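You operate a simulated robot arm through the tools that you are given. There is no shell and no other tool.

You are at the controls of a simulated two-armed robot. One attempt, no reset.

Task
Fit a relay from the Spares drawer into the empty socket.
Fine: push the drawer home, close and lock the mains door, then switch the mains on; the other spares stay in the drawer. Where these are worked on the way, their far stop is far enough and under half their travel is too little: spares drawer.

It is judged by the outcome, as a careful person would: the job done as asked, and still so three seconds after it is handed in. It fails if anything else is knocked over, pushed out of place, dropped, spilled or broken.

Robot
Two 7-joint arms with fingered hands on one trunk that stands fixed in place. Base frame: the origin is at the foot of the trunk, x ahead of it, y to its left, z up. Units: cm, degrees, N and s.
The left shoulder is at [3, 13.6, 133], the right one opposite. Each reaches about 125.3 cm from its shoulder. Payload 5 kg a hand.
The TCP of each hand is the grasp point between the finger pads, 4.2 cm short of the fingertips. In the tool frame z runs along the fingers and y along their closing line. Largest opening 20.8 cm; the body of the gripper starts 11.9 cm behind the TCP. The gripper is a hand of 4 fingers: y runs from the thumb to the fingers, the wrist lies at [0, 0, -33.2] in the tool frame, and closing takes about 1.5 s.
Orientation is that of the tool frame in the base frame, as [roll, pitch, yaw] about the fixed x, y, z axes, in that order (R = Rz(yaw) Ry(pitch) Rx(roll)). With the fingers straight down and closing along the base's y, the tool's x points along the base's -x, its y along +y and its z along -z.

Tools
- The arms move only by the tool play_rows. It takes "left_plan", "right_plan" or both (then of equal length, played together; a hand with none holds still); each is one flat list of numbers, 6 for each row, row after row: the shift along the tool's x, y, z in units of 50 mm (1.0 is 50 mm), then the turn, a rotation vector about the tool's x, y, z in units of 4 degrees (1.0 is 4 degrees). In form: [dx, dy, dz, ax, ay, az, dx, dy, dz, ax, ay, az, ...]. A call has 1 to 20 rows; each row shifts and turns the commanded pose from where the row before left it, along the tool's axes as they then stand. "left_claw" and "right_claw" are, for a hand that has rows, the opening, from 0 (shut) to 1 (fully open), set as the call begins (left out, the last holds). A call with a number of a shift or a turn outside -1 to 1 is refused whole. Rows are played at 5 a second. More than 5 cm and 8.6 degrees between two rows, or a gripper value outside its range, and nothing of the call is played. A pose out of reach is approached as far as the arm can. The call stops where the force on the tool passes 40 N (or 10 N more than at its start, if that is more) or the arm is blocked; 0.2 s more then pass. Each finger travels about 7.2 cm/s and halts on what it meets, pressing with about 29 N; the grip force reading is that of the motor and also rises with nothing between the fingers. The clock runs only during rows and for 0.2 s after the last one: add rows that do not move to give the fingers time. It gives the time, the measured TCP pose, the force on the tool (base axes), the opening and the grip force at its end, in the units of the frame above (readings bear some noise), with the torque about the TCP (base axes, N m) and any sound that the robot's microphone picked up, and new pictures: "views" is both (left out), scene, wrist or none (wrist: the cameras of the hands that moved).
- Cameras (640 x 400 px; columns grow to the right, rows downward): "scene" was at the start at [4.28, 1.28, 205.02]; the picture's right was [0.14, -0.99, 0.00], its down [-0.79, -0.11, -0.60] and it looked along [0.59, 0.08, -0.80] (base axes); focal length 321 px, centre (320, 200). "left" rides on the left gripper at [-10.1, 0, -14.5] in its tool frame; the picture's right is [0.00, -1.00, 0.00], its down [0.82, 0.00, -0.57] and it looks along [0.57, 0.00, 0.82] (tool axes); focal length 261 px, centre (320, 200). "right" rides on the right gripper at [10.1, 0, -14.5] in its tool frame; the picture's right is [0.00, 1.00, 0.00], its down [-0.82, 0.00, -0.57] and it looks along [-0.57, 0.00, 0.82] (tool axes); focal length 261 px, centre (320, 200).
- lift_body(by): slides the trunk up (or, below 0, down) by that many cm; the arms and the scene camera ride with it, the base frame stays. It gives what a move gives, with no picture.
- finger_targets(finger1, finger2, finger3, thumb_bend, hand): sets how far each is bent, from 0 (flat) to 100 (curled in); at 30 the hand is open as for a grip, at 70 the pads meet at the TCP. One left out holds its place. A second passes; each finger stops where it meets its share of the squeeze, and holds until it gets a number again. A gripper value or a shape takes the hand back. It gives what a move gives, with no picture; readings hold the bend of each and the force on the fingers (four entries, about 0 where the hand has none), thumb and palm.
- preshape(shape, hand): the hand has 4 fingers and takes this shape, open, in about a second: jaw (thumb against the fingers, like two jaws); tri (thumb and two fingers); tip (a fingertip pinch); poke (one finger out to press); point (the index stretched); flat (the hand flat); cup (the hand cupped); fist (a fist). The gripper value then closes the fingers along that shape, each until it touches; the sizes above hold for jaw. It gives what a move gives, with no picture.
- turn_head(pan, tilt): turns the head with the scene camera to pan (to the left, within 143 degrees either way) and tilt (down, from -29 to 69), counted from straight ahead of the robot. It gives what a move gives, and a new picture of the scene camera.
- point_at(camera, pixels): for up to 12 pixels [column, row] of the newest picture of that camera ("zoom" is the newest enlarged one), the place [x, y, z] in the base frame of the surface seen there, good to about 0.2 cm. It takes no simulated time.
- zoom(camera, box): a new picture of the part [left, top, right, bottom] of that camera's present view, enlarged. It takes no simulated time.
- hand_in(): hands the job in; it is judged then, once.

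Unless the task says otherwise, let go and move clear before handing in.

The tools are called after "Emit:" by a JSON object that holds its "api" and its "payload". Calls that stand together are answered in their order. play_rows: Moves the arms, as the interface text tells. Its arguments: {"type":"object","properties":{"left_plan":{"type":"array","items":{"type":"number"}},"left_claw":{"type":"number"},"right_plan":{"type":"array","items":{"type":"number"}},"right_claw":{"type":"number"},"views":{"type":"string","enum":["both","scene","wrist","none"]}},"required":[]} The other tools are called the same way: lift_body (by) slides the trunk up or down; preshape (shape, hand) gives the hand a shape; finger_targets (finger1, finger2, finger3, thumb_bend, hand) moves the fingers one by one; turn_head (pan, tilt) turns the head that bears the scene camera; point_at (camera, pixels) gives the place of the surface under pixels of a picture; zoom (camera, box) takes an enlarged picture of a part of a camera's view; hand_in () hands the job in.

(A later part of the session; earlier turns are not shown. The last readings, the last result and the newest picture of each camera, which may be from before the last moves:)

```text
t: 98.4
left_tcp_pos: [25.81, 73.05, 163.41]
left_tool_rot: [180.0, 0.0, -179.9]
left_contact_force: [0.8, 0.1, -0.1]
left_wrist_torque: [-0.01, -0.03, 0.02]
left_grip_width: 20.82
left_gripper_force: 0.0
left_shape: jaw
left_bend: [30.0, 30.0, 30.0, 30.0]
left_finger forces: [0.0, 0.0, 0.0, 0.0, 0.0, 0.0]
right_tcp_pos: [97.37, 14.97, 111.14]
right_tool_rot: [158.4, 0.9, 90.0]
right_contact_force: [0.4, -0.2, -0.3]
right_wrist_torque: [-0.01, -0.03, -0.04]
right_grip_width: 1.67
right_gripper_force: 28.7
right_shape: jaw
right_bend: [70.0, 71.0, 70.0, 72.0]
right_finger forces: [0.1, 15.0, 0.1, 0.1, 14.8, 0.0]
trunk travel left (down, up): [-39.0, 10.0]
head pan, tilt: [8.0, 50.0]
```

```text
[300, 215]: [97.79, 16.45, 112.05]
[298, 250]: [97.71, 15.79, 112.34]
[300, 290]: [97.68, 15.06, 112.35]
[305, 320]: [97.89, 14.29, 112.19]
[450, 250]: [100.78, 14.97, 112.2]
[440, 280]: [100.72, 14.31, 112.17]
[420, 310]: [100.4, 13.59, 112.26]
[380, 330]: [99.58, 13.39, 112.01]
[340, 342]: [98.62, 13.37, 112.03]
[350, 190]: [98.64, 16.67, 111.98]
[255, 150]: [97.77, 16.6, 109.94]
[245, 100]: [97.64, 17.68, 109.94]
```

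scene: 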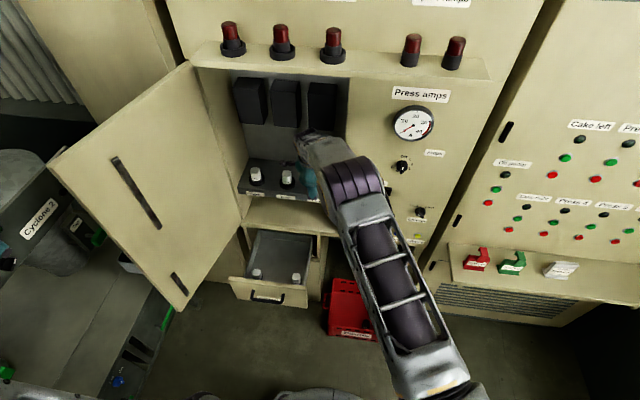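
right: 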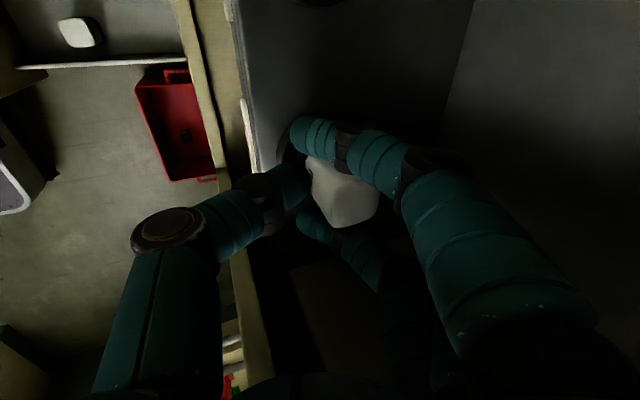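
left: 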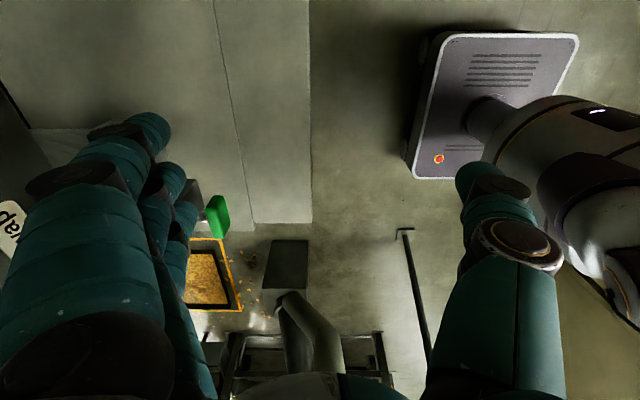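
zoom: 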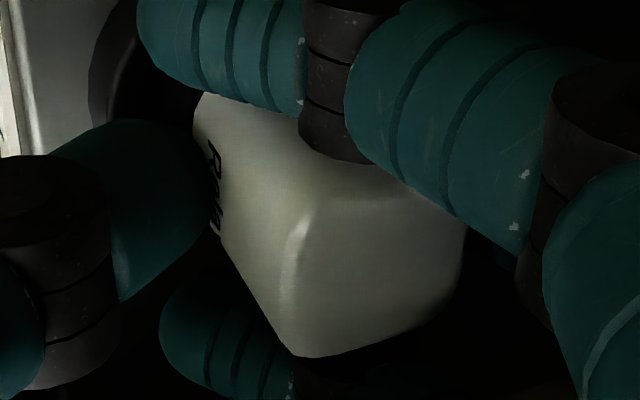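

The thumb, not the relay, met the ring's front rim (thumb force rose to 22 N); relay and thumb bottoms are about level. Alignment is good (front face 97.65 vs 97.6, right face ~13.35 vs 13.4). I'll lower again until the thumb just rests on the rim, so the relay's bottom is at the hole's mouth, then check.

Emit:
{"api": "play_rows", "payload": {"right_plan": [0, -0.015, 0.037, 0, 0, 0, 0, -0.015, 0.037, 0, 0, 0, 0, -0.015, 0.037, 0, 0, 0], "views": "wrist"}}

Emit:
{"api": "zoom", "payload": {"camera": "right", "box": [285, 130, 395, 240]}}

Emit:
{"api": "point_at", "payload": {"camera": "zoom", "pixels": [[298, 250], [300, 290], [305, 320], [450, 250], [440, 280], [420, 310], [380, 330], [340, 342], [350, 190], [360, 270], [400, 240], [255, 150]]}}

```text
t: 99.2
left_tcp_pos: [25.89, 73.0, 163.4]
left_tool_rot: [179.9, 0.1, 180.0]
left_contact_force: [-0.7, 0.0, -0.2]
left_wrist_torque: [-0.03, 0.04, 0.01]
left_grip_width: 20.79
left_gripper_force: 0.0
left_shape: jaw
left_bend: [30.0, 30.0, 30.0, 30.0]
left_finger forces: [0.0, 0.0, 0.1, 0.1, 0.0, 0.0]
right_tcp_pos: [97.41, 15.02, 110.59]
right_tool_rot: [158.1, 0.8, 90.0]
right_contact_force: [0.8, 0.5, -1.4]
right_wrist_torque: [-0.01, 0.03, -0.01]
right_grip_width: 1.67
right_gripper_force: 28.8
right_shape: jaw
right_bend: [70.0, 71.0, 70.0, 72.0]
right_finger forces: [0.0, 15.1, 0.0, 0.0, 14.9, 0.0]
trunk travel left (down, up): [-39.0, 10.0]
head pan, tilt: [8.0, 50.0]
```

right: 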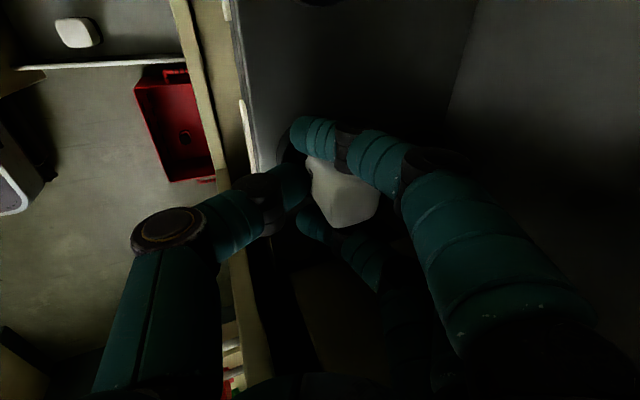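

```text
3.64 times, centred on (340, 185) of right
```

zoom: 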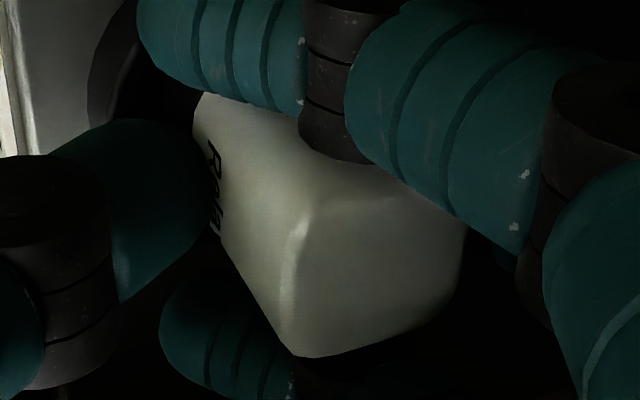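

```text
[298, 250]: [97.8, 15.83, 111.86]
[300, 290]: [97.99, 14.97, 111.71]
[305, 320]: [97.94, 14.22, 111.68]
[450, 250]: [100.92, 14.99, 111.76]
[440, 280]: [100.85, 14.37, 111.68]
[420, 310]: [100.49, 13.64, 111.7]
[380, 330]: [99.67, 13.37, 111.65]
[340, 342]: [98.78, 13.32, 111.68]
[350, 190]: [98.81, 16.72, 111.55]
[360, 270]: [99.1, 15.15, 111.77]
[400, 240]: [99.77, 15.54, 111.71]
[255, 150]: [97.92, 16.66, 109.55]
```

No contact yet at TCP 110.59, with the relay top at 111.7 (bottom ≈105.35). I'll measure the visible part of the ring to refine the hole's centre.

Emit:
{"api": "zoom", "payload": {"camera": "right", "box": [250, 90, 330, 190]}}

Emit:
{"api": "point_at", "payload": {"camera": "zoom", "pixels": [[225, 250], [230, 220], [240, 195], [255, 175], [275, 165], [240, 250], [250, 220], [265, 195], [255, 270], [270, 240], [285, 200], [300, 260]]}}

```text
4.00 times, centred on (290, 140) of right
```

zoom: 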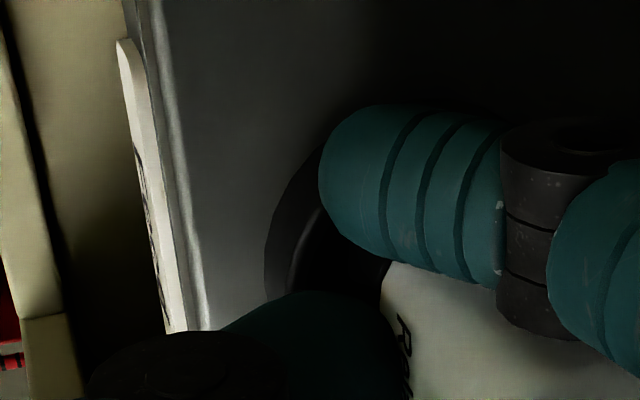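

```text
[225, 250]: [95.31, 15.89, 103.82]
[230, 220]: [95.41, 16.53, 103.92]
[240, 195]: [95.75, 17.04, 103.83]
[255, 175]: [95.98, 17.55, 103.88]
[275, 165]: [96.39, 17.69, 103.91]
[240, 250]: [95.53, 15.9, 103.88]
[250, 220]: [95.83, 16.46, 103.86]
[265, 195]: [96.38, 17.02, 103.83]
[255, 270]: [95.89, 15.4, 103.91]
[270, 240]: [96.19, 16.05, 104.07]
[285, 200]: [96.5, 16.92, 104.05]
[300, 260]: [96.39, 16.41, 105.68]
```

Emit:
{"api": "point_at", "payload": {"camera": "zoom", "pixels": [[268, 270], [274, 222], [295, 183], [308, 163], [316, 150], [285, 280], [290, 262], [300, 235], [310, 218], [318, 205], [305, 255], [312, 240]]}}

Emit:
{"api": "point_at", "payload": {"camera": "zoom", "pixels": [[325, 255], [335, 265], [345, 270], [350, 255], [360, 265], [370, 280], [325, 235], [335, 245], [320, 280], [345, 285]]}}

```text
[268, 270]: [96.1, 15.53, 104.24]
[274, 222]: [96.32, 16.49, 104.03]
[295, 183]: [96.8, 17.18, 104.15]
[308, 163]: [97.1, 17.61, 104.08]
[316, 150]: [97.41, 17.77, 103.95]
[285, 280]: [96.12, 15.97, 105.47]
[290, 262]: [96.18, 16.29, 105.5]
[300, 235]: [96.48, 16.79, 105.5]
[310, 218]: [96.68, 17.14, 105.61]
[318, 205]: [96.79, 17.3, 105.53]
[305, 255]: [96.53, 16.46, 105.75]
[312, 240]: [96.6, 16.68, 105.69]
```

```text
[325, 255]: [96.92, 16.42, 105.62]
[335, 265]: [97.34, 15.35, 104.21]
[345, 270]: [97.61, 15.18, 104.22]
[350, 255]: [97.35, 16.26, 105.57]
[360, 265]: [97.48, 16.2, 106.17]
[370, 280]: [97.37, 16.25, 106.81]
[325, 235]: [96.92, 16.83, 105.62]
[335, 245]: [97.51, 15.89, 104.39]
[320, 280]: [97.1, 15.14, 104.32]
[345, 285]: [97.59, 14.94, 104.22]
```

The ring fit gives hole centre ≈(99.3, 15.2), inner radius ≈2.6, floor 104.2; the relay's black base front is at x≈97.45 near z 105.6, so it's nearly centred. I nudge +0.1 cm in x and y and lower in 0.2 cm steps.

Emit:
{"api": "play_rows", "payload": {"right_plan": [0.02, 0.019, 0.007, 0, 0, 0, 0, -0.015, 0.037, 0, 0, 0, 0, -0.015, 0.037, 0, 0, 0], "views": "wrist"}}

Emit:
{"api": "zoom", "payload": {"camera": "right", "box": [250, 90, 400, 240]}}

```text
t: 100.0
left_tcp_pos: [25.7, 72.92, 163.39]
left_tool_rot: [-180.0, 0.1, -180.0]
left_contact_force: [-0.4, -0.6, 0.4]
left_wrist_torque: [-0.01, -0.04, 0.0]
left_grip_width: 20.78
left_gripper_force: 0.1
left_shape: jaw
left_bend: [30.0, 30.0, 30.0, 30.0]
left_finger forces: [0.1, 0.0, 0.1, 0.0, 0.0, 0.1]
right_tcp_pos: [97.47, 15.19, 110.35]
right_tool_rot: [158.0, 0.9, 90.0]
right_contact_force: [0.3, -0.1, 9.1]
right_wrist_torque: [0.02, 0.05, 0.01]
right_grip_width: 1.7
right_gripper_force: 28.8
right_shape: jaw
right_bend: [70.0, 71.0, 70.0, 72.0]
right_finger forces: [0.0, 18.4, 0.1, 0.0, 27.5, 0.0]
trunk travel left (down, up): [-39.0, 10.0]
head pan, tilt: [8.0, 50.0]
```

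right: 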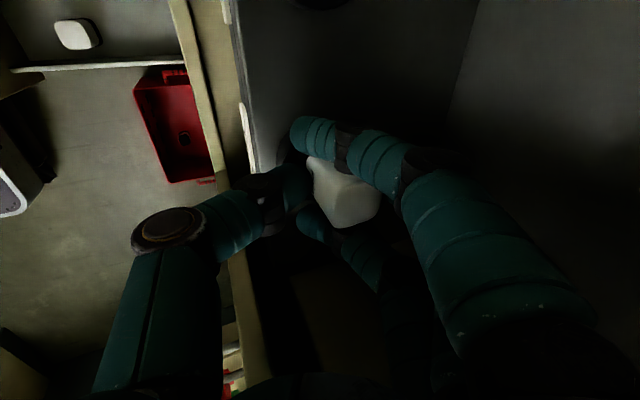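

```text
2.67 times, centred on (325, 165) of right
```

zoom: 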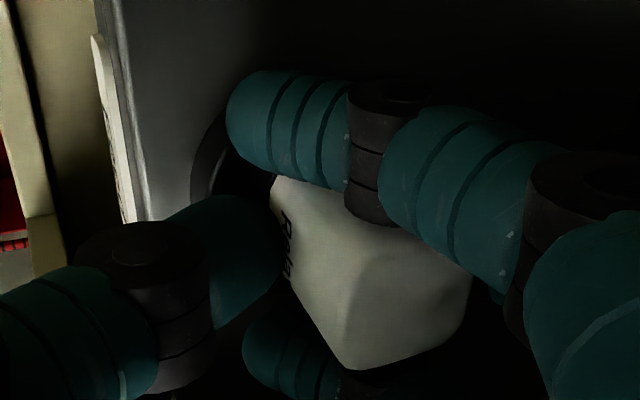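

Again 9 N at TCP 110.35, with the extra load only on the thumb (27.5 vs 18.4 N): the thumb is on the rim while the relay's base should already be inside the hole. I'll check the relay's top height.

Emit:
{"api": "point_at", "payload": {"camera": "zoom", "pixels": [[360, 300], [400, 280], [430, 300], [380, 340], [350, 350], [440, 320], [355, 260], [300, 220], [270, 170], [265, 195], [258, 190], [345, 320]]}}

```text
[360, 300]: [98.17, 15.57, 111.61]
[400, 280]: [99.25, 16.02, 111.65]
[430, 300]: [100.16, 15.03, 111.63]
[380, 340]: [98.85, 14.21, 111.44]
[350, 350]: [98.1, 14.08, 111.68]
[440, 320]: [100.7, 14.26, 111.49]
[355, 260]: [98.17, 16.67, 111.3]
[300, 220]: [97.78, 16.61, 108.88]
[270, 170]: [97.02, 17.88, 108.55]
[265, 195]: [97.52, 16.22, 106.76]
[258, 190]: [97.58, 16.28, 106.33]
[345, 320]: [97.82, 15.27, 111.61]
```

Top is at 111.6, so the base is ~0.4 cm inside the ring. I'll open the hand while rising slightly (the thumb swings down as it opens), letting the relay settle the last centimetre guided by the ring.

Emit:
{"api": "play_rows", "payload": {"right_plan": [0, 0.03, -0.074, 0, 0, 0, 0, 0.037, -0.093, 0, 0, 0, 0, 0.02, -0.05, 0, 0, 0, 0, 0, 0, 0, 0, 0, 0, 0, 0, 0, 0, 0], "right_claw": 0.28, "views": "wrist"}}

Emit:
{"api": "zoom", "payload": {"camera": "right", "box": [250, 90, 400, 240]}}

```text
t: 101.2
left_tcp_pos: [25.89, 72.93, 163.41]
left_tool_rot: [180.0, 0.1, -179.9]
left_contact_force: [0.7, 0.8, 0.7]
left_wrist_torque: [-0.01, 0.02, 0.0]
left_grip_width: 20.8
left_gripper_force: 0.0
left_shape: jaw
left_bend: [30.0, 30.0, 30.0, 30.0]
left_finger forces: [0.0, 0.1, 0.0, 0.0, 0.0, 0.0]
right_tcp_pos: [97.34, 15.07, 111.27]
right_tool_rot: [158.3, 0.7, 90.0]
right_contact_force: [0.4, 0.4, -0.7]
right_wrist_torque: [-0.02, 0.0, -0.03]
right_grip_width: 5.79
right_gripper_force: 0.1
right_shape: jaw
right_bend: [73.0, 73.0, 73.0, 70.0]
right_finger forces: [0.0, 0.2, 0.0, 0.1, 0.0, 0.0]
trunk travel left (down, up): [-39.0, 10.0]
head pan, tilt: [8.0, 50.0]
```

right: 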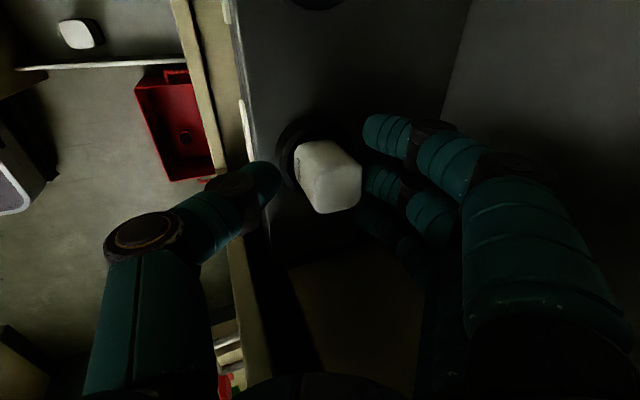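

```text
2.67 times, centred on (325, 165) of right
```

zoom: 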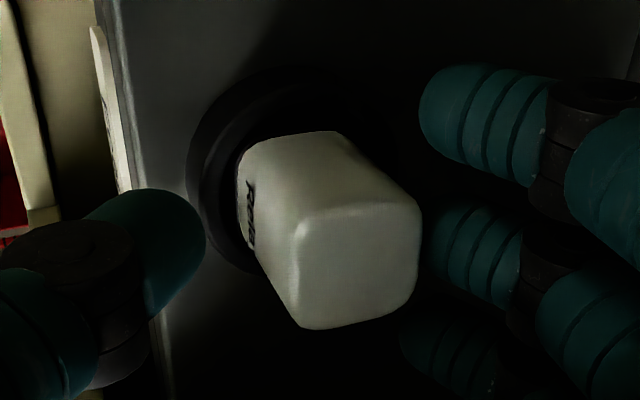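

The relay has dropped into the ring at (325,170). I'll check its top height and level against the seated 110.8.

Emit:
{"api": "point_at", "payload": {"camera": "zoom", "pixels": [[310, 230], [310, 300], [400, 220], [400, 290], [355, 260], [330, 320], [415, 250], [300, 270], [250, 200], [300, 150], [370, 310], [385, 300]]}}

```text
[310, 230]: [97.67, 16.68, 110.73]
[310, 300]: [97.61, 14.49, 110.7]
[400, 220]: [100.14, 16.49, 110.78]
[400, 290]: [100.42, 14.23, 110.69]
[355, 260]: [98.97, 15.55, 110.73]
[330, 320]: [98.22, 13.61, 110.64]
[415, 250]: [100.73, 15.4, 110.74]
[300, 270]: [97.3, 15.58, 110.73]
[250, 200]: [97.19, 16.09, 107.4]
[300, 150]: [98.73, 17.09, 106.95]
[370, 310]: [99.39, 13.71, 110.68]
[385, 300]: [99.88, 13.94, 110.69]
```

The relay is level with its top at z 110.7 (seated, matching Pump's 110.8) and label forward. I now raise the hand clear vertically and then withdraw.

Emit:
{"api": "play_rows", "payload": {"right_plan": [0, 0.06, -0.15, 0, 0, 0, 0, 0.1, -0.25, 0, 0, 0, 0, 0.1, -0.25, 0, 0, 0, 0, 0.1, -0.25, 0, 0, 0, 0, 0.1, -0.25, 0, 0, 0], "views": "wrist"}}

```text
t: 102.4
left_tcp_pos: [25.79, 72.91, 163.51]
left_tool_rot: [180.0, 0.2, -179.9]
left_contact_force: [-0.9, -0.9, 0.1]
left_wrist_torque: [0.01, -0.04, 0.0]
left_grip_width: 20.79
left_gripper_force: 0.2
left_shape: jaw
left_bend: [30.0, 30.0, 30.0, 30.0]
left_finger forces: [0.0, 0.1, 0.0, 0.2, 0.0, 0.0]
right_tcp_pos: [97.41, 15.14, 117.48]
right_tool_rot: [158.1, 1.0, 90.0]
right_contact_force: [-0.9, 0.1, -0.2]
right_wrist_torque: [-0.01, -0.11, 0.0]
right_grip_width: 5.8
right_gripper_force: 0.0
right_shape: jaw
right_bend: [73.0, 73.0, 73.0, 70.0]
right_finger forces: [0.0, 0.0, 0.1, 0.0, 0.0, 0.0]
trunk travel left (down, up): [-39.0, 10.0]
head pan, tilt: [8.0, 50.0]
```

right: 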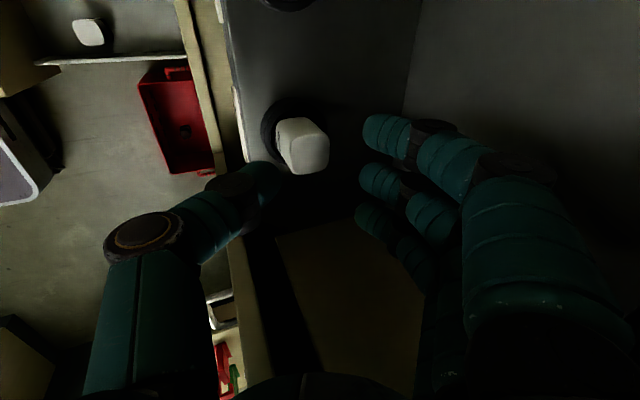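

The hand is above the relay top with no contact. Withdrawing 24 cm in −x.

Emit:
{"api": "play_rows", "payload": {"right_plan": [0, -0.372, -0.148, 0, 0, 0, 0, -0.557, -0.222, 0, 0, 0, 0, -0.557, -0.222, 0, 0, 0, 0, -0.557, -0.222, 0, 0, 0, 0, -0.557, -0.222, 0, 0, 0, 0, -0.557, -0.222, 0, 0, 0, 0, -0.557, -0.222, 0, 0, 0, 0, -0.557, -0.222, 0, 0, 0], "views": "both"}}

Emit:
{"api": "zoom", "payload": {"camera": "scene", "box": [220, 120, 360, 230]}}

```text
t: 104.2
left_tcp_pos: [25.69, 73.05, 163.46]
left_tool_rot: [179.8, 0.2, -179.9]
left_contact_force: [-0.5, 0.5, 0.0]
left_wrist_torque: [-0.07, -0.13, 0.02]
left_grip_width: 20.79
left_gripper_force: 0.1
left_shape: jaw
left_bend: [30.0, 30.0, 30.0, 30.0]
left_finger forces: [0.0, 0.0, 0.0, 0.0, 0.0, 0.0]
right_tcp_pos: [74.44, 15.29, 117.44]
right_tool_rot: [158.1, 1.0, 90.0]
right_contact_force: [-0.1, -0.3, 0.4]
right_wrist_torque: [0.04, -0.01, 0.03]
right_grip_width: 5.8
right_gripper_force: 0.0
right_shape: jaw
right_bend: [73.0, 73.0, 73.0, 70.0]
right_finger forces: [0.1, 0.0, 0.1, 0.0, 0.1, 0.0]
trunk travel left (down, up): [-39.0, 10.0]
head pan, tilt: [8.0, 50.0]
```

scene: 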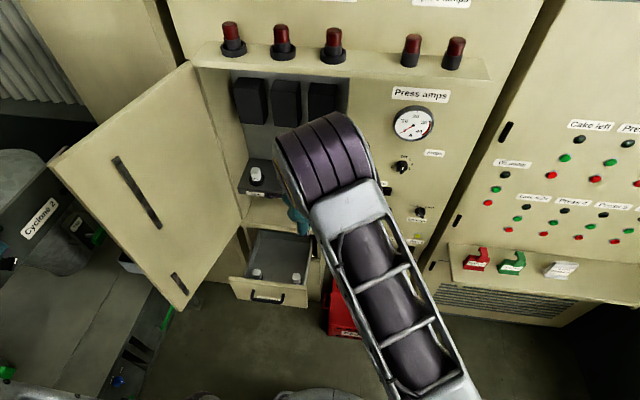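
right: 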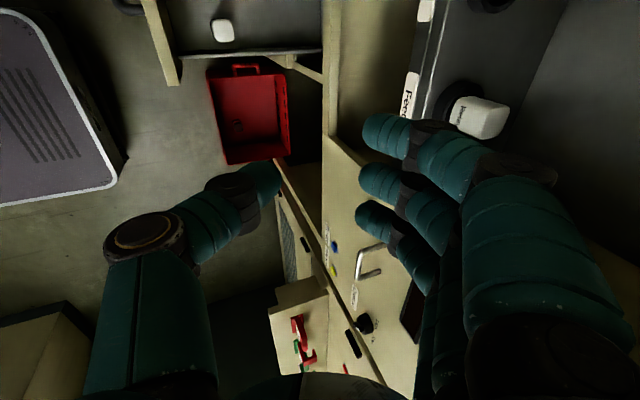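

```text
3.64 times, centred on (290, 175) of scene
```

zoom: 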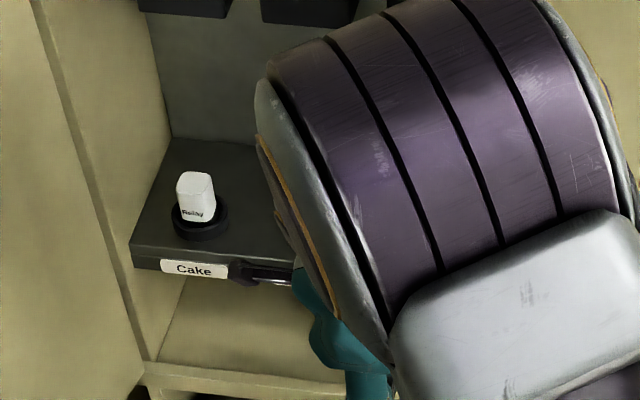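

Relay is fitted (both others untouched). Next, close the drawer: I raise the hand 8 cm, lower the trunk by 34 cm as before, and approach the drawer front from above.

Emit:
{"api": "play_rows", "payload": {"right_plan": [0.3, 0.198, -0.496, 0, 0, 0, 0.3, 0.198, -0.496, 0, 0, 0, 0.3, 0.198, -0.496, 0, 0, 0, 0.3, 0, 0, 0, 0, 0, 0.3, 0, 0, 0, 0, 0, 0.3, 0, 0, 0, 0, 0], "views": "none"}}

Emit:
{"api": "lift_body", "payload": {"by": -34}}

Emit:
{"api": "play_rows", "payload": {"right_plan": [0, -0.4, -0.16, 0, 0, 0, 0, -0.4, -0.16, 0, 0, 0, 0, -0.4, -0.16, 0, 0, 0, 0, -0.4, -0.16, 0, 0, 0, 0.2, -0.4, -0.16, 0, 0, 0], "views": "both"}}

```text
t: 105.6
left_tcp_pos: [25.86, 73.04, 163.37]
left_tool_rot: [-180.0, 0.1, 180.0]
left_contact_force: [-0.3, -0.5, -0.6]
left_wrist_torque: [-0.04, 0.0, 0.0]
left_grip_width: 20.79
left_gripper_force: 0.1
left_shape: jaw
left_bend: [30.0, 30.0, 30.0, 30.0]
left_finger forces: [0.1, 0.1, 0.1, 0.0, 0.1, 0.0]
right_tcp_pos: [74.26, 24.38, 125.5]
right_tool_rot: [158.3, 0.9, 89.9]
right_contact_force: [0.0, 1.0, -1.0]
right_wrist_torque: [0.01, -0.01, -0.02]
right_grip_width: 5.81
right_gripper_force: 0.1
right_shape: jaw
right_bend: [73.0, 73.0, 73.0, 70.0]
right_finger forces: [0.0, 0.0, 0.0, 0.1, 0.0, 0.1]
trunk travel left (down, up): [-39.0, 10.0]
head pan, tilt: [8.0, 50.0]
```

```text
t: 108.9
left_tcp_pos: [25.79, 72.94, 129.53]
left_tool_rot: [179.9, 0.1, -179.9]
left_contact_force: [0.8, -0.6, 0.1]
left_wrist_torque: [0.0, 0.0, 0.0]
left_grip_width: 20.78
left_gripper_force: 0.1
left_shape: jaw
left_bend: [30.0, 30.0, 30.0, 30.0]
left_finger forces: [0.0, 0.0, 0.1, 0.0, 0.0, 0.0]
right_tcp_pos: [74.36, 24.35, 91.47]
right_tool_rot: [158.2, 0.7, 90.0]
right_contact_force: [0.0, 0.2, -0.2]
right_wrist_torque: [0.01, -0.04, -0.01]
right_grip_width: 5.8
right_gripper_force: 0.1
right_shape: jaw
right_bend: [73.0, 73.0, 73.0, 70.0]
right_finger forces: [0.0, 0.0, 0.0, 0.1, 0.1, 0.0]
trunk travel left (down, up): [-5.0, 44.0]
head pan, tilt: [8.0, 50.0]
```

```text
t: 110.1
left_tcp_pos: [25.72, 73.08, 129.42]
left_tool_rot: [-179.9, 0.1, -179.9]
left_contact_force: [-0.3, 1.2, 0.4]
left_wrist_torque: [-0.06, -0.1, 0.02]
left_grip_width: 20.77
left_gripper_force: 0.1
left_shape: jaw
left_bend: [30.0, 30.0, 30.0, 30.0]
left_finger forces: [0.0, 0.0, 0.0, 0.0, 0.0, 0.2]
right_tcp_pos: [63.43, 25.22, 91.47]
right_tool_rot: [158.0, 0.8, 90.0]
right_contact_force: [-0.2, 0.1, 0.1]
right_wrist_torque: [-0.02, -0.05, 0.01]
right_grip_width: 5.78
right_gripper_force: 0.1
right_shape: jaw
right_bend: [73.0, 73.0, 73.0, 70.0]
right_finger forces: [0.0, 0.1, 0.0, 0.1, 0.0, 0.0]
trunk travel left (down, up): [-5.0, 44.0]
head pan, tilt: [8.0, 50.0]
```

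scene: 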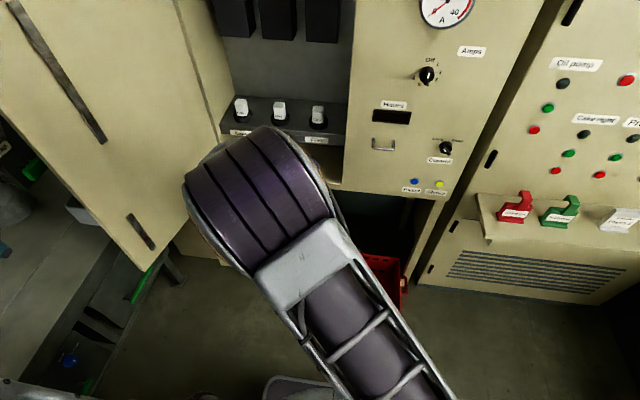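
right: 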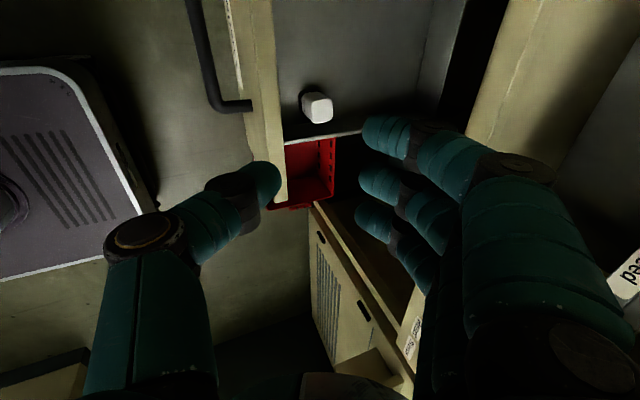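

All three sockets hold relays now (scene (242,105), (280,110), (318,115)). I lower the hand to straddle the drawer front's top edge so the thumb can push it inward.

Emit:
{"api": "play_rows", "payload": {"right_plan": [0.2, -0.1, -0.04, 0, 0, 0, 0, -0.17, 0.428, 0, 0, 0, 0, -0.17, 0.428, 0, 0, 0, 0, -0.17, 0.428, 0, 0, 0, 0, -0.17, 0.428, 0, 0, 0], "views": "wrist"}}

```text
t: 111.3
left_tcp_pos: [25.88, 73.01, 129.23]
left_tool_rot: [-180.0, 0.0, 179.9]
left_contact_force: [0.1, 0.8, 0.2]
left_wrist_torque: [-0.02, 0.03, 0.0]
left_grip_width: 20.8
left_gripper_force: 0.0
left_shape: jaw
left_bend: [30.0, 30.0, 30.0, 30.0]
left_finger forces: [0.0, 0.0, 0.0, 0.0, 0.0, 0.0]
right_tcp_pos: [63.01, 26.38, 82.31]
right_tool_rot: [158.2, 0.8, 90.0]
right_contact_force: [0.0, 1.4, 0.0]
right_wrist_torque: [-0.03, 0.07, 0.0]
right_grip_width: 5.8
right_gripper_force: 0.1
right_shape: jaw
right_bend: [73.0, 73.0, 73.0, 70.0]
right_finger forces: [0.0, 0.0, 0.0, 0.1, 0.1, 0.0]
trunk travel left (down, up): [-5.0, 44.0]
head pan, tilt: [8.0, 50.0]
```

right: 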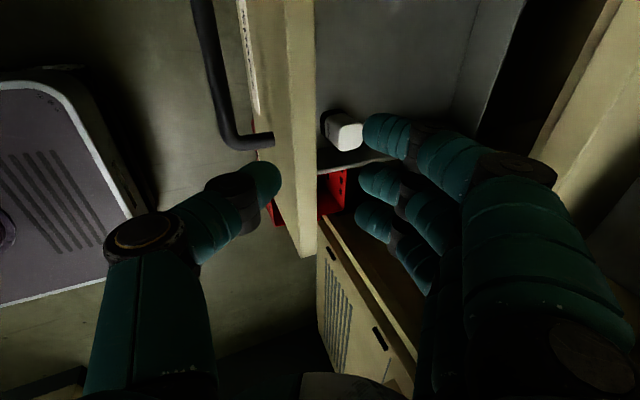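

Emit:
{"api": "play_rows", "payload": {"right_plan": [0, -0.163, 0.41, 0, 0, 0, 0, -0.163, 0.41, 0, 0, 0, 0, -0.12, 0.3, 0, 0, 0], "views": "wrist"}}

```text
t: 112.1
left_tcp_pos: [25.72, 72.87, 129.4]
left_tool_rot: [179.9, 0.2, -179.9]
left_contact_force: [0.5, -0.9, -0.1]
left_wrist_torque: [-0.01, 0.02, 0.02]
left_grip_width: 20.76
left_gripper_force: 0.1
left_shape: jaw
left_bend: [30.0, 30.0, 30.0, 30.0]
left_finger forces: [0.0, 0.1, 0.1, 0.0, 0.0, 0.0]
right_tcp_pos: [63.25, 26.19, 76.28]
right_tool_rot: [158.1, 0.7, 89.9]
right_contact_force: [0.3, -1.4, 11.3]
right_wrist_torque: [-0.11, 0.25, 0.04]
right_grip_width: 5.64
right_gripper_force: 0.0
right_shape: jaw
right_bend: [73.0, 73.0, 73.0, 71.0]
right_finger forces: [0.0, 0.0, 0.1, 0.0, 11.1, 0.0]
trunk travel left (down, up): [-5.0, 44.0]
head pan, tilt: [8.0, 50.0]
```

right: 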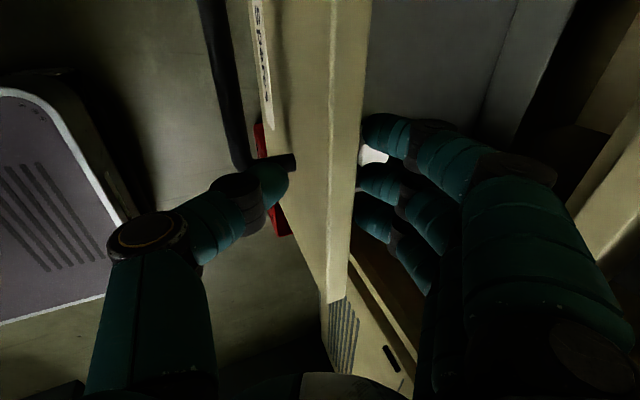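

The thumb rests on the handle's end post (11 N). I rise 0.6 cm and then push +x about 17 cm with the thumb against the drawer front.

Emit:
{"api": "play_rows", "payload": {"right_plan": [0, 0.05, -0.12, 0, 0, 0, 0, 0.186, 0.074, 0, 0, 0, 0, 0.3, 0.12, 0, 0, 0, 0, 0.37, 0.148, 0, 0, 0, 0, 0.37, 0.148, 0, 0, 0, 0, 0.37, 0.148, 0, 0, 0, 0, 0.37, 0.148, 0, 0, 0, 0, 0.37, 0.148, 0, 0, 0], "views": "both"}}

```text
t: 113.9
left_tcp_pos: [25.76, 73.08, 129.4]
left_tool_rot: [179.9, 0.2, 180.0]
left_contact_force: [-0.2, 0.3, -0.7]
left_wrist_torque: [0.02, 0.1, -0.02]
left_grip_width: 20.8
left_gripper_force: 0.0
left_shape: jaw
left_bend: [30.0, 30.0, 30.0, 30.0]
left_finger forces: [0.0, 0.1, 0.0, 0.0, 0.1, 0.0]
right_tcp_pos: [75.44, 26.26, 76.72]
right_tool_rot: [158.4, 0.8, 90.0]
right_contact_force: [0.7, 1.9, -0.2]
right_wrist_torque: [0.0, 0.06, -0.04]
right_grip_width: 5.84
right_gripper_force: 0.1
right_shape: jaw
right_bend: [73.0, 73.0, 73.0, 70.0]
right_finger forces: [0.0, 0.0, 0.1, 0.1, 0.0, 0.1]
trunk travel left (down, up): [-5.0, 44.0]
head pan, tilt: [8.0, 50.0]
```

scene: 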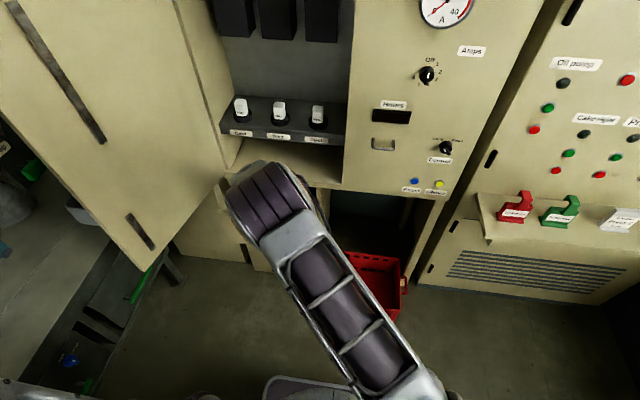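
right: 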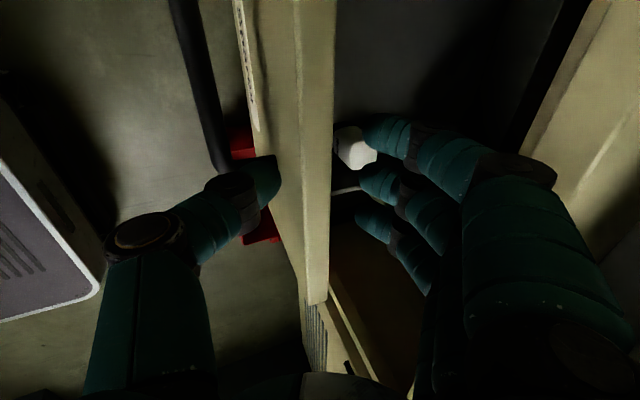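

The drawer is sliding in. I push 4 cm more, then lift the hand out before the fingers reach the rail.

Emit:
{"api": "play_rows", "payload": {"right_plan": [0, 0.25, 0.1, 0, 0, 0, 0, 0.25, 0.1, 0, 0, 0, 0, 0.2, 0.08, 0, 0, 0, 0, -0.1, -0.04, 0, 0, 0, 0, 0.15, -0.38, 0, 0, 0, 0, 0.15, -0.38, 0, 0, 0, 0, 0.15, -0.38, 0, 0, 0, 0, 0.15, -0.38, 0, 0, 0, 0, 0.15, -0.38, 0, 0, 0], "views": "both"}}

Emit:
{"api": "point_at", "payload": {"camera": "right", "pixels": [[290, 60], [270, 120], [300, 150], [255, 100], [320, 60]]}}

```text
t: 115.9
left_tcp_pos: [25.76, 72.95, 129.41]
left_tool_rot: [179.9, 0.0, -179.9]
left_contact_force: [-1.2, -0.7, 0.5]
left_wrist_torque: [0.03, -0.06, 0.02]
left_grip_width: 20.8
left_gripper_force: 0.0
left_shape: jaw
left_bend: [30.0, 30.0, 30.0, 30.0]
left_finger forces: [0.0, 0.0, 0.0, 0.1, 0.1, 0.0]
right_tcp_pos: [78.5, 26.21, 87.01]
right_tool_rot: [158.3, 0.9, 90.0]
right_contact_force: [0.6, -0.7, -0.4]
right_wrist_torque: [0.02, -0.03, 0.02]
right_grip_width: 5.81
right_gripper_force: 0.0
right_shape: jaw
right_bend: [73.0, 73.0, 73.0, 70.0]
right_finger forces: [0.0, 0.0, 0.0, 0.0, 0.1, 0.0]
trunk travel left (down, up): [-5.0, 44.0]
head pan, tilt: [8.0, 50.0]
```

scene: 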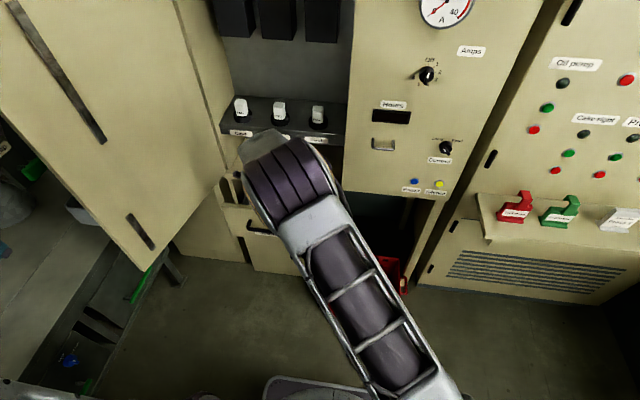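
right: 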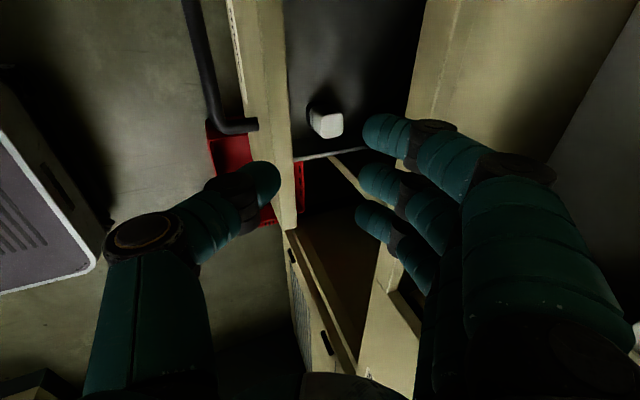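

```text
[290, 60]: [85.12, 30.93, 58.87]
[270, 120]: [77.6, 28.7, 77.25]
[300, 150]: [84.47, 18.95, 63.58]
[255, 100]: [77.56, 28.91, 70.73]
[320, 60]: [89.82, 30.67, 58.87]
```

The drawer front is at x≈77.5, 12.5 cm from home. I'll move the hand back out in front, open the fingers, and push the face with the fingertips from outside.

Emit:
{"api": "play_rows", "payload": {"right_plan": [0.15, -0.632, -0.252, 0, 0, 0, 0.15, -0.632, -0.252, 0, 0, 0, 0.15, -0.632, -0.252, 0, 0, 0, 0.15, -0.632, -0.252, 0, 0, 0, 0.1, -0.632, -0.252, 0, 0, 0], "views": "none"}}

Emit:
{"api": "play_rows", "payload": {"right_plan": [0, -0.192, 0.484, 0, 0, 0, 0, -0.192, 0.484, 0, 0, 0, 0, -0.192, 0.484, 0, 0, 0, 0, -0.192, 0.484, 0, 0, 0, 0, -0.192, 0.484, 0, 0, 0, 0, 0, 0, 0, 0, 0, 0, 0, 0, 0, 0, 0], "right_claw": 1.0, "views": "both"}}

```text
t: 117.1
left_tcp_pos: [25.63, 73.1, 129.43]
left_tool_rot: [179.8, 0.2, 180.0]
left_contact_force: [-1.4, 1.0, -0.2]
left_wrist_torque: [-0.03, -0.15, 0.04]
left_grip_width: 20.8
left_gripper_force: 0.2
left_shape: jaw
left_bend: [30.0, 30.0, 30.0, 30.0]
left_finger forces: [0.0, 0.0, 0.0, 0.1, 0.0, 0.0]
right_tcp_pos: [61.72, 29.73, 86.91]
right_tool_rot: [158.4, 0.9, 89.9]
right_contact_force: [-0.2, -0.3, 0.0]
right_wrist_torque: [0.03, -0.02, -0.01]
right_grip_width: 5.84
right_gripper_force: 0.1
right_shape: jaw
right_bend: [73.0, 73.0, 73.0, 70.0]
right_finger forces: [0.0, 0.0, 0.0, 0.0, 0.1, 0.0]
trunk travel left (down, up): [-5.0, 44.0]
head pan, tilt: [8.0, 50.0]
```

```text
t: 118.7
left_tcp_pos: [25.78, 73.0, 129.35]
left_tool_rot: [179.9, 0.1, 180.0]
left_contact_force: [0.4, 0.3, -0.1]
left_wrist_torque: [0.0, 0.0, 0.03]
left_grip_width: 20.77
left_gripper_force: 0.1
left_shape: jaw
left_bend: [30.0, 30.0, 30.0, 30.0]
left_finger forces: [0.1, 0.1, 0.0, 0.0, 0.1, 0.1]
right_tcp_pos: [61.87, 29.75, 73.86]
right_tool_rot: [158.1, 0.9, 90.0]
right_contact_force: [0.5, 1.0, -0.3]
right_wrist_torque: [-0.02, -0.02, 0.0]
right_grip_width: 20.77
right_gripper_force: 0.0
right_shape: jaw
right_bend: [30.0, 30.0, 30.0, 30.0]
right_finger forces: [0.0, 0.0, 0.0, 0.0, 0.0, 0.0]
trunk travel left (down, up): [-5.0, 44.0]
head pan, tilt: [8.0, 50.0]
```

scene: 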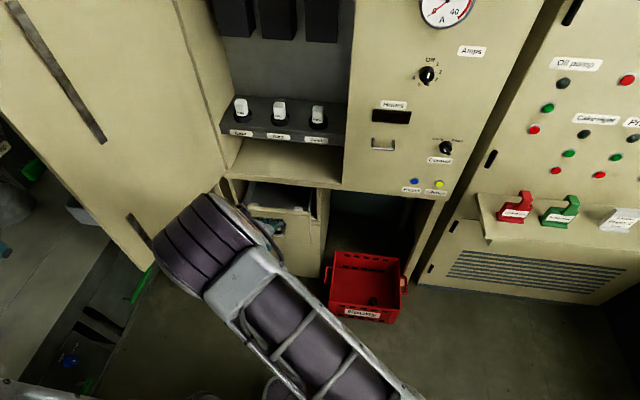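
right: 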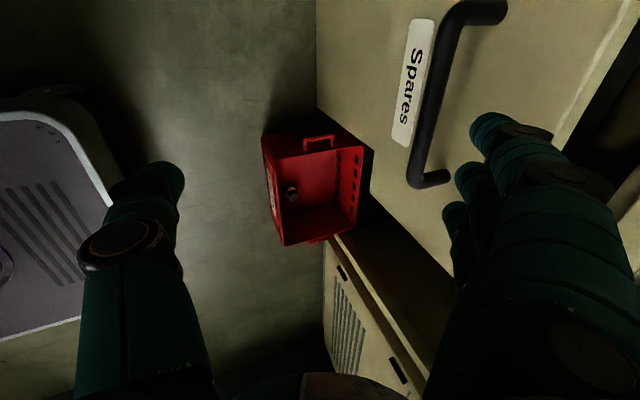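

Emit:
{"api": "point_at", "payload": {"camera": "right", "pixels": [[480, 125], [463, 175], [448, 215], [435, 178], [470, 15], [520, 80], [430, 80], [600, 60]]}}

```text
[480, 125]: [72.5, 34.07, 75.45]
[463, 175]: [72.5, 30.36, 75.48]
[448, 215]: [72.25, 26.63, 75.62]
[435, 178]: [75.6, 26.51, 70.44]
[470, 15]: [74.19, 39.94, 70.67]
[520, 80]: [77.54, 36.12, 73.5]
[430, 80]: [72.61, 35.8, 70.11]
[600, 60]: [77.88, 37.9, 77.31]
```

Fingertips are at x 72.5, z 75.5; the drawer face is at 77.5. I lower 1.5 cm (still above the handle) and push +x to close the drawer, slowing near the end.

Emit:
{"api": "play_rows", "payload": {"right_plan": [0, -0.111, 0.279, 0, 0, 0, 0, 0.372, 0.148, 0, 0, 0, 0, 0.372, 0.148, 0, 0, 0, 0, 0.372, 0.148, 0, 0, 0, 0, 0.372, 0.148, 0, 0, 0, 0, 0.372, 0.148, 0, 0, 0, 0, 0.372, 0.148, 0, 0, 0, 0, 0.279, 0.111, 0, 0, 0], "views": "both"}}

```text
t: 120.5
left_tcp_pos: [25.82, 72.97, 129.46]
left_tool_rot: [179.9, 0.1, 179.9]
left_contact_force: [1.2, 0.5, 0.1]
left_wrist_torque: [0.02, 0.03, 0.0]
left_grip_width: 20.81
left_gripper_force: 0.1
left_shape: jaw
left_bend: [30.0, 30.0, 30.0, 30.0]
left_finger forces: [0.1, 0.1, 0.0, 0.1, 0.0, 0.0]
right_tcp_pos: [75.49, 29.52, 72.61]
right_tool_rot: [158.2, 0.8, 90.0]
right_contact_force: [-0.1, 0.8, -0.5]
right_wrist_torque: [-0.05, -0.02, 0.03]
right_grip_width: 20.81
right_gripper_force: 0.1
right_shape: jaw
right_bend: [30.0, 30.0, 30.0, 30.0]
right_finger forces: [0.1, 0.0, 0.0, 0.0, 0.0, 0.1]
trunk travel left (down, up): [-5.0, 44.0]
head pan, tilt: [8.0, 50.0]
```

scene: 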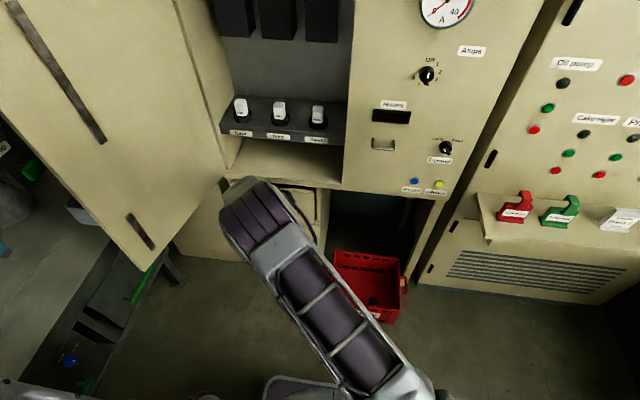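
right: 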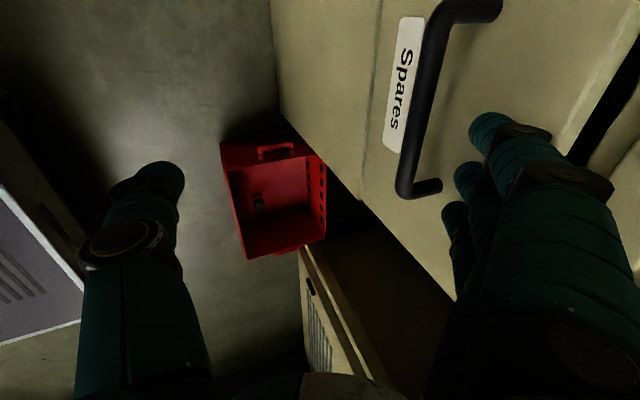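

Emit:
{"api": "play_rows", "payload": {"right_plan": [0, 0.149, 0.059, 0, 0, 0, 0, 0.149, 0.059, 0, 0, 0, 0, 0.112, 0.044, 0, 0, 0, 0, 0.093, 0.037, 0, 0, 0, 0, 0.093, 0.037, 0, 0, 0, 0, 0.093, 0.037, 0, 0, 0, 0, 0.093, 0.037, 0, 0, 0], "views": "both"}}

Emit:
{"api": "point_at", "payload": {"camera": "right", "pixels": [[460, 60], [430, 200], [520, 60], [580, 60], [620, 60], [400, 60]]}}

```text
t: 121.7
left_tcp_pos: [25.69, 72.89, 129.36]
left_tool_rot: [180.0, 0.1, 179.9]
left_contact_force: [0.0, 0.2, -1.3]
left_wrist_torque: [-0.01, 0.11, 0.02]
left_grip_width: 20.8
left_gripper_force: 0.0
left_shape: jaw
left_bend: [30.0, 30.0, 30.0, 30.0]
left_finger forces: [0.0, 0.0, 0.1, 0.0, 0.0, 0.0]
right_tcp_pos: [77.46, 29.71, 72.29]
right_tool_rot: [158.6, 1.0, 90.1]
right_contact_force: [-28.8, -2.8, 9.1]
right_wrist_torque: [-0.01, -1.16, -0.32]
right_grip_width: 20.64
right_gripper_force: 0.1
right_shape: jaw
right_bend: [34.0, 34.0, 34.0, 30.0]
right_finger forces: [9.7, 9.8, 9.8, 0.1, 0.0, 0.1]
trunk travel left (down, up): [-5.0, 44.0]
head pan, tilt: [8.0, 50.0]
stopped in row 5 (right hand): the force on the tool passed its limit at 42 N (the readings are from after the stop); the commanded pose is now the measured one
```

scene: 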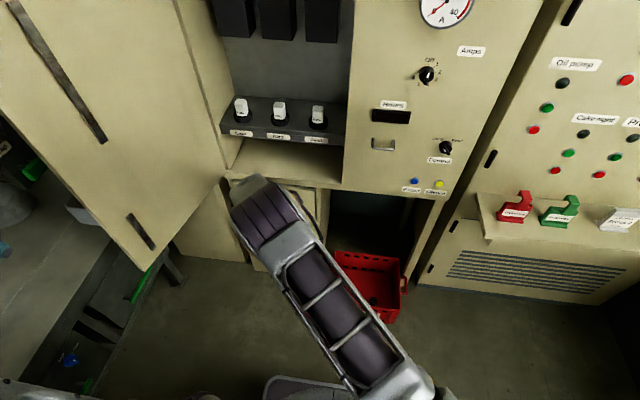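
right: 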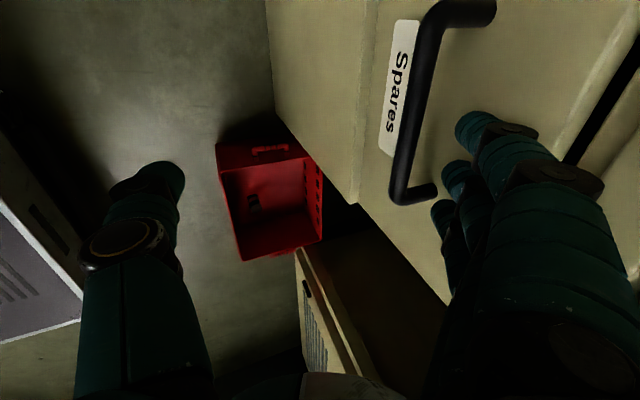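

```text
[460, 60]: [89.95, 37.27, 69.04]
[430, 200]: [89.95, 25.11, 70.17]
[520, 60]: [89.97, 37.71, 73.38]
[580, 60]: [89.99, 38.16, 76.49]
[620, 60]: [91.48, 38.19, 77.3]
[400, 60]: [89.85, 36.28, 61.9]
```

The drawer face is at x 89.95, its home position (stop at 42 N). I back the right hand off, then retreat it to the right side.

Emit:
{"api": "play_rows", "payload": {"right_plan": [0, -0.186, -0.074, 0, 0, 0, 0, -0.372, -0.148, 0, 0, 0, 0, -0.5, -0.2, 0, 0, 0, 0, -0.5, -0.2, 0, 0, 0, 0, -0.5, -0.2, 0, 0, 0, -0.3, -0.1, -0.5, 0, 0, 0, -0.6, -0.1, -0.5, 0, 0, 0, -0.8, 0, -0.4, 0, 0, 0, -0.8, 0, -0.4, 0, 0, 0, -0.8, 0, -0.4, 0, 0, 0, -0.8, 0, -0.3, 0, 0, 0, -0.8, 0, -0.3, 0, 0, 0], "views": "scene"}}

Emit:
{"api": "zoom", "payload": {"camera": "scene", "box": [200, 80, 350, 290]}}

```text
t: 124.2
left_tcp_pos: [25.85, 72.87, 129.53]
left_tool_rot: [179.9, 0.1, -179.9]
left_contact_force: [0.4, -0.4, 0.5]
left_wrist_torque: [0.15, -0.04, 0.0]
left_grip_width: 20.79
left_gripper_force: 0.0
left_shape: jaw
left_bend: [30.0, 30.0, 30.0, 30.0]
left_finger forces: [0.1, 0.0, 0.1, 0.0, 0.0, 0.0]
right_tcp_pos: [60.64, 5.31, 85.61]
right_tool_rot: [158.4, 0.7, 89.9]
right_contact_force: [-0.1, -2.0, -0.2]
right_wrist_torque: [0.06, -0.01, 0.01]
right_grip_width: 20.78
right_gripper_force: 0.1
right_shape: jaw
right_bend: [30.0, 30.0, 30.0, 30.0]
right_finger forces: [0.0, 0.0, 0.1, 0.0, 0.1, 0.0]
trunk travel left (down, up): [-5.0, 44.0]
head pan, tilt: [8.0, 50.0]
```

scene: 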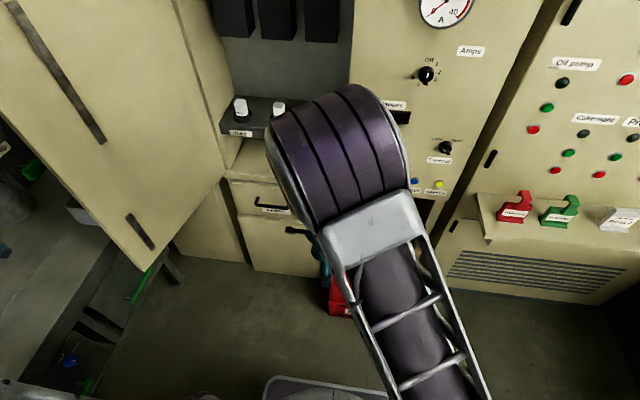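

```text
1.90 times, centred on (275, 185) of scene
```

zoom: 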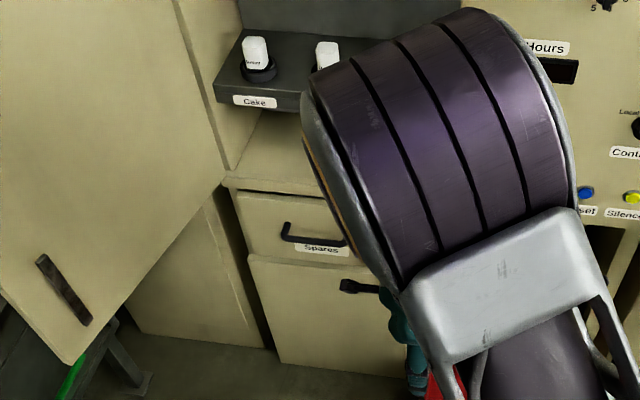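

The drawer is home. I move the right arm further right, out of the door's swing, and then raise the trunk 34 cm.

Emit:
{"api": "play_rows", "payload": {"right_plan": [-0.8, -0.2, -0.2, 0, 0, 0, -0.8, -0.2, -0.2, 0, 0, 0, -0.8, -0.2, -0.2, 0, 0, 0, -0.8, -0.2, -0.2, 0, 0, 0, -0.8, -0.2, -0.2, 0, 0, 0, -0.8, -0.2, -0.2, 0, 0, 0, -0.8, -0.2, -0.2, 0, 0, 0], "views": "none"}}

Emit:
{"api": "lift_body", "payload": {"by": 34}}

Emit:
{"api": "turn_head", "payload": {"pan": 25, "tilt": 48}}

```text
t: 125.8
left_tcp_pos: [25.61, 72.88, 129.53]
left_tool_rot: [179.9, 0.2, -179.9]
left_contact_force: [0.4, -1.9, 0.0]
left_wrist_torque: [0.12, -0.07, 0.0]
left_grip_width: 20.81
left_gripper_force: 0.0
left_shape: jaw
left_bend: [30.0, 30.0, 30.0, 30.0]
left_finger forces: [0.0, 0.1, 0.1, 0.1, 0.0, 0.1]
right_tcp_pos: [51.76, -22.61, 89.93]
right_tool_rot: [158.4, 0.8, 90.1]
right_contact_force: [0.5, -0.6, 0.9]
right_wrist_torque: [0.05, -0.03, 0.05]
right_grip_width: 20.79
right_gripper_force: 0.2
right_shape: jaw
right_bend: [30.0, 30.0, 30.0, 30.0]
right_finger forces: [0.0, 0.1, 0.0, 0.0, 0.1, 0.0]
trunk travel left (down, up): [-5.0, 44.0]
head pan, tilt: [8.0, 50.0]
```

```text
t: 129.2
left_tcp_pos: [25.77, 72.95, 163.26]
left_tool_rot: [179.8, 0.1, -179.9]
left_contact_force: [0.5, -0.3, 0.1]
left_wrist_torque: [0.01, -0.01, 0.0]
left_grip_width: 20.78
left_gripper_force: 0.1
left_shape: jaw
left_bend: [30.0, 30.0, 30.0, 30.0]
left_finger forces: [0.0, 0.1, 0.0, 0.1, 0.0, 0.0]
right_tcp_pos: [51.76, -22.56, 123.74]
right_tool_rot: [158.5, 0.9, 90.1]
right_contact_force: [0.4, 0.0, 0.1]
right_wrist_torque: [-0.01, 0.04, -0.01]
right_grip_width: 20.78
right_gripper_force: 0.1
right_shape: jaw
right_bend: [30.0, 30.0, 30.0, 30.0]
right_finger forces: [0.0, 0.0, 0.1, 0.0, 0.0, 0.0]
trunk travel left (down, up): [-39.0, 10.0]
head pan, tilt: [8.0, 50.0]
```

```text
t: 130.0
left_tcp_pos: [25.96, 72.91, 163.3]
left_tool_rot: [179.8, 0.2, -180.0]
left_contact_force: [-0.7, -0.9, 0.2]
left_wrist_torque: [0.0, -0.03, 0.05]
left_grip_width: 20.78
left_gripper_force: 0.1
left_shape: jaw
left_bend: [30.0, 30.0, 30.0, 30.0]
left_finger forces: [0.0, 0.0, 0.1, 0.0, 0.0, 0.0]
right_tcp_pos: [51.74, -22.46, 123.8]
right_tool_rot: [158.5, 0.9, 90.1]
right_contact_force: [0.1, 0.1, -0.5]
right_wrist_torque: [0.0, 0.0, -0.01]
right_grip_width: 20.79
right_gripper_force: 0.0
right_shape: jaw
right_bend: [30.0, 30.0, 30.0, 30.0]
right_finger forces: [0.0, 0.0, 0.0, 0.1, 0.0, 0.1]
trunk travel left (down, up): [-39.0, 10.0]
head pan, tilt: [25.0, 48.0]
```

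scene: 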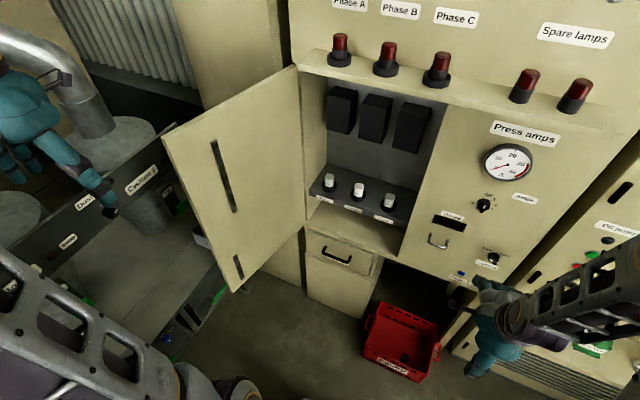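

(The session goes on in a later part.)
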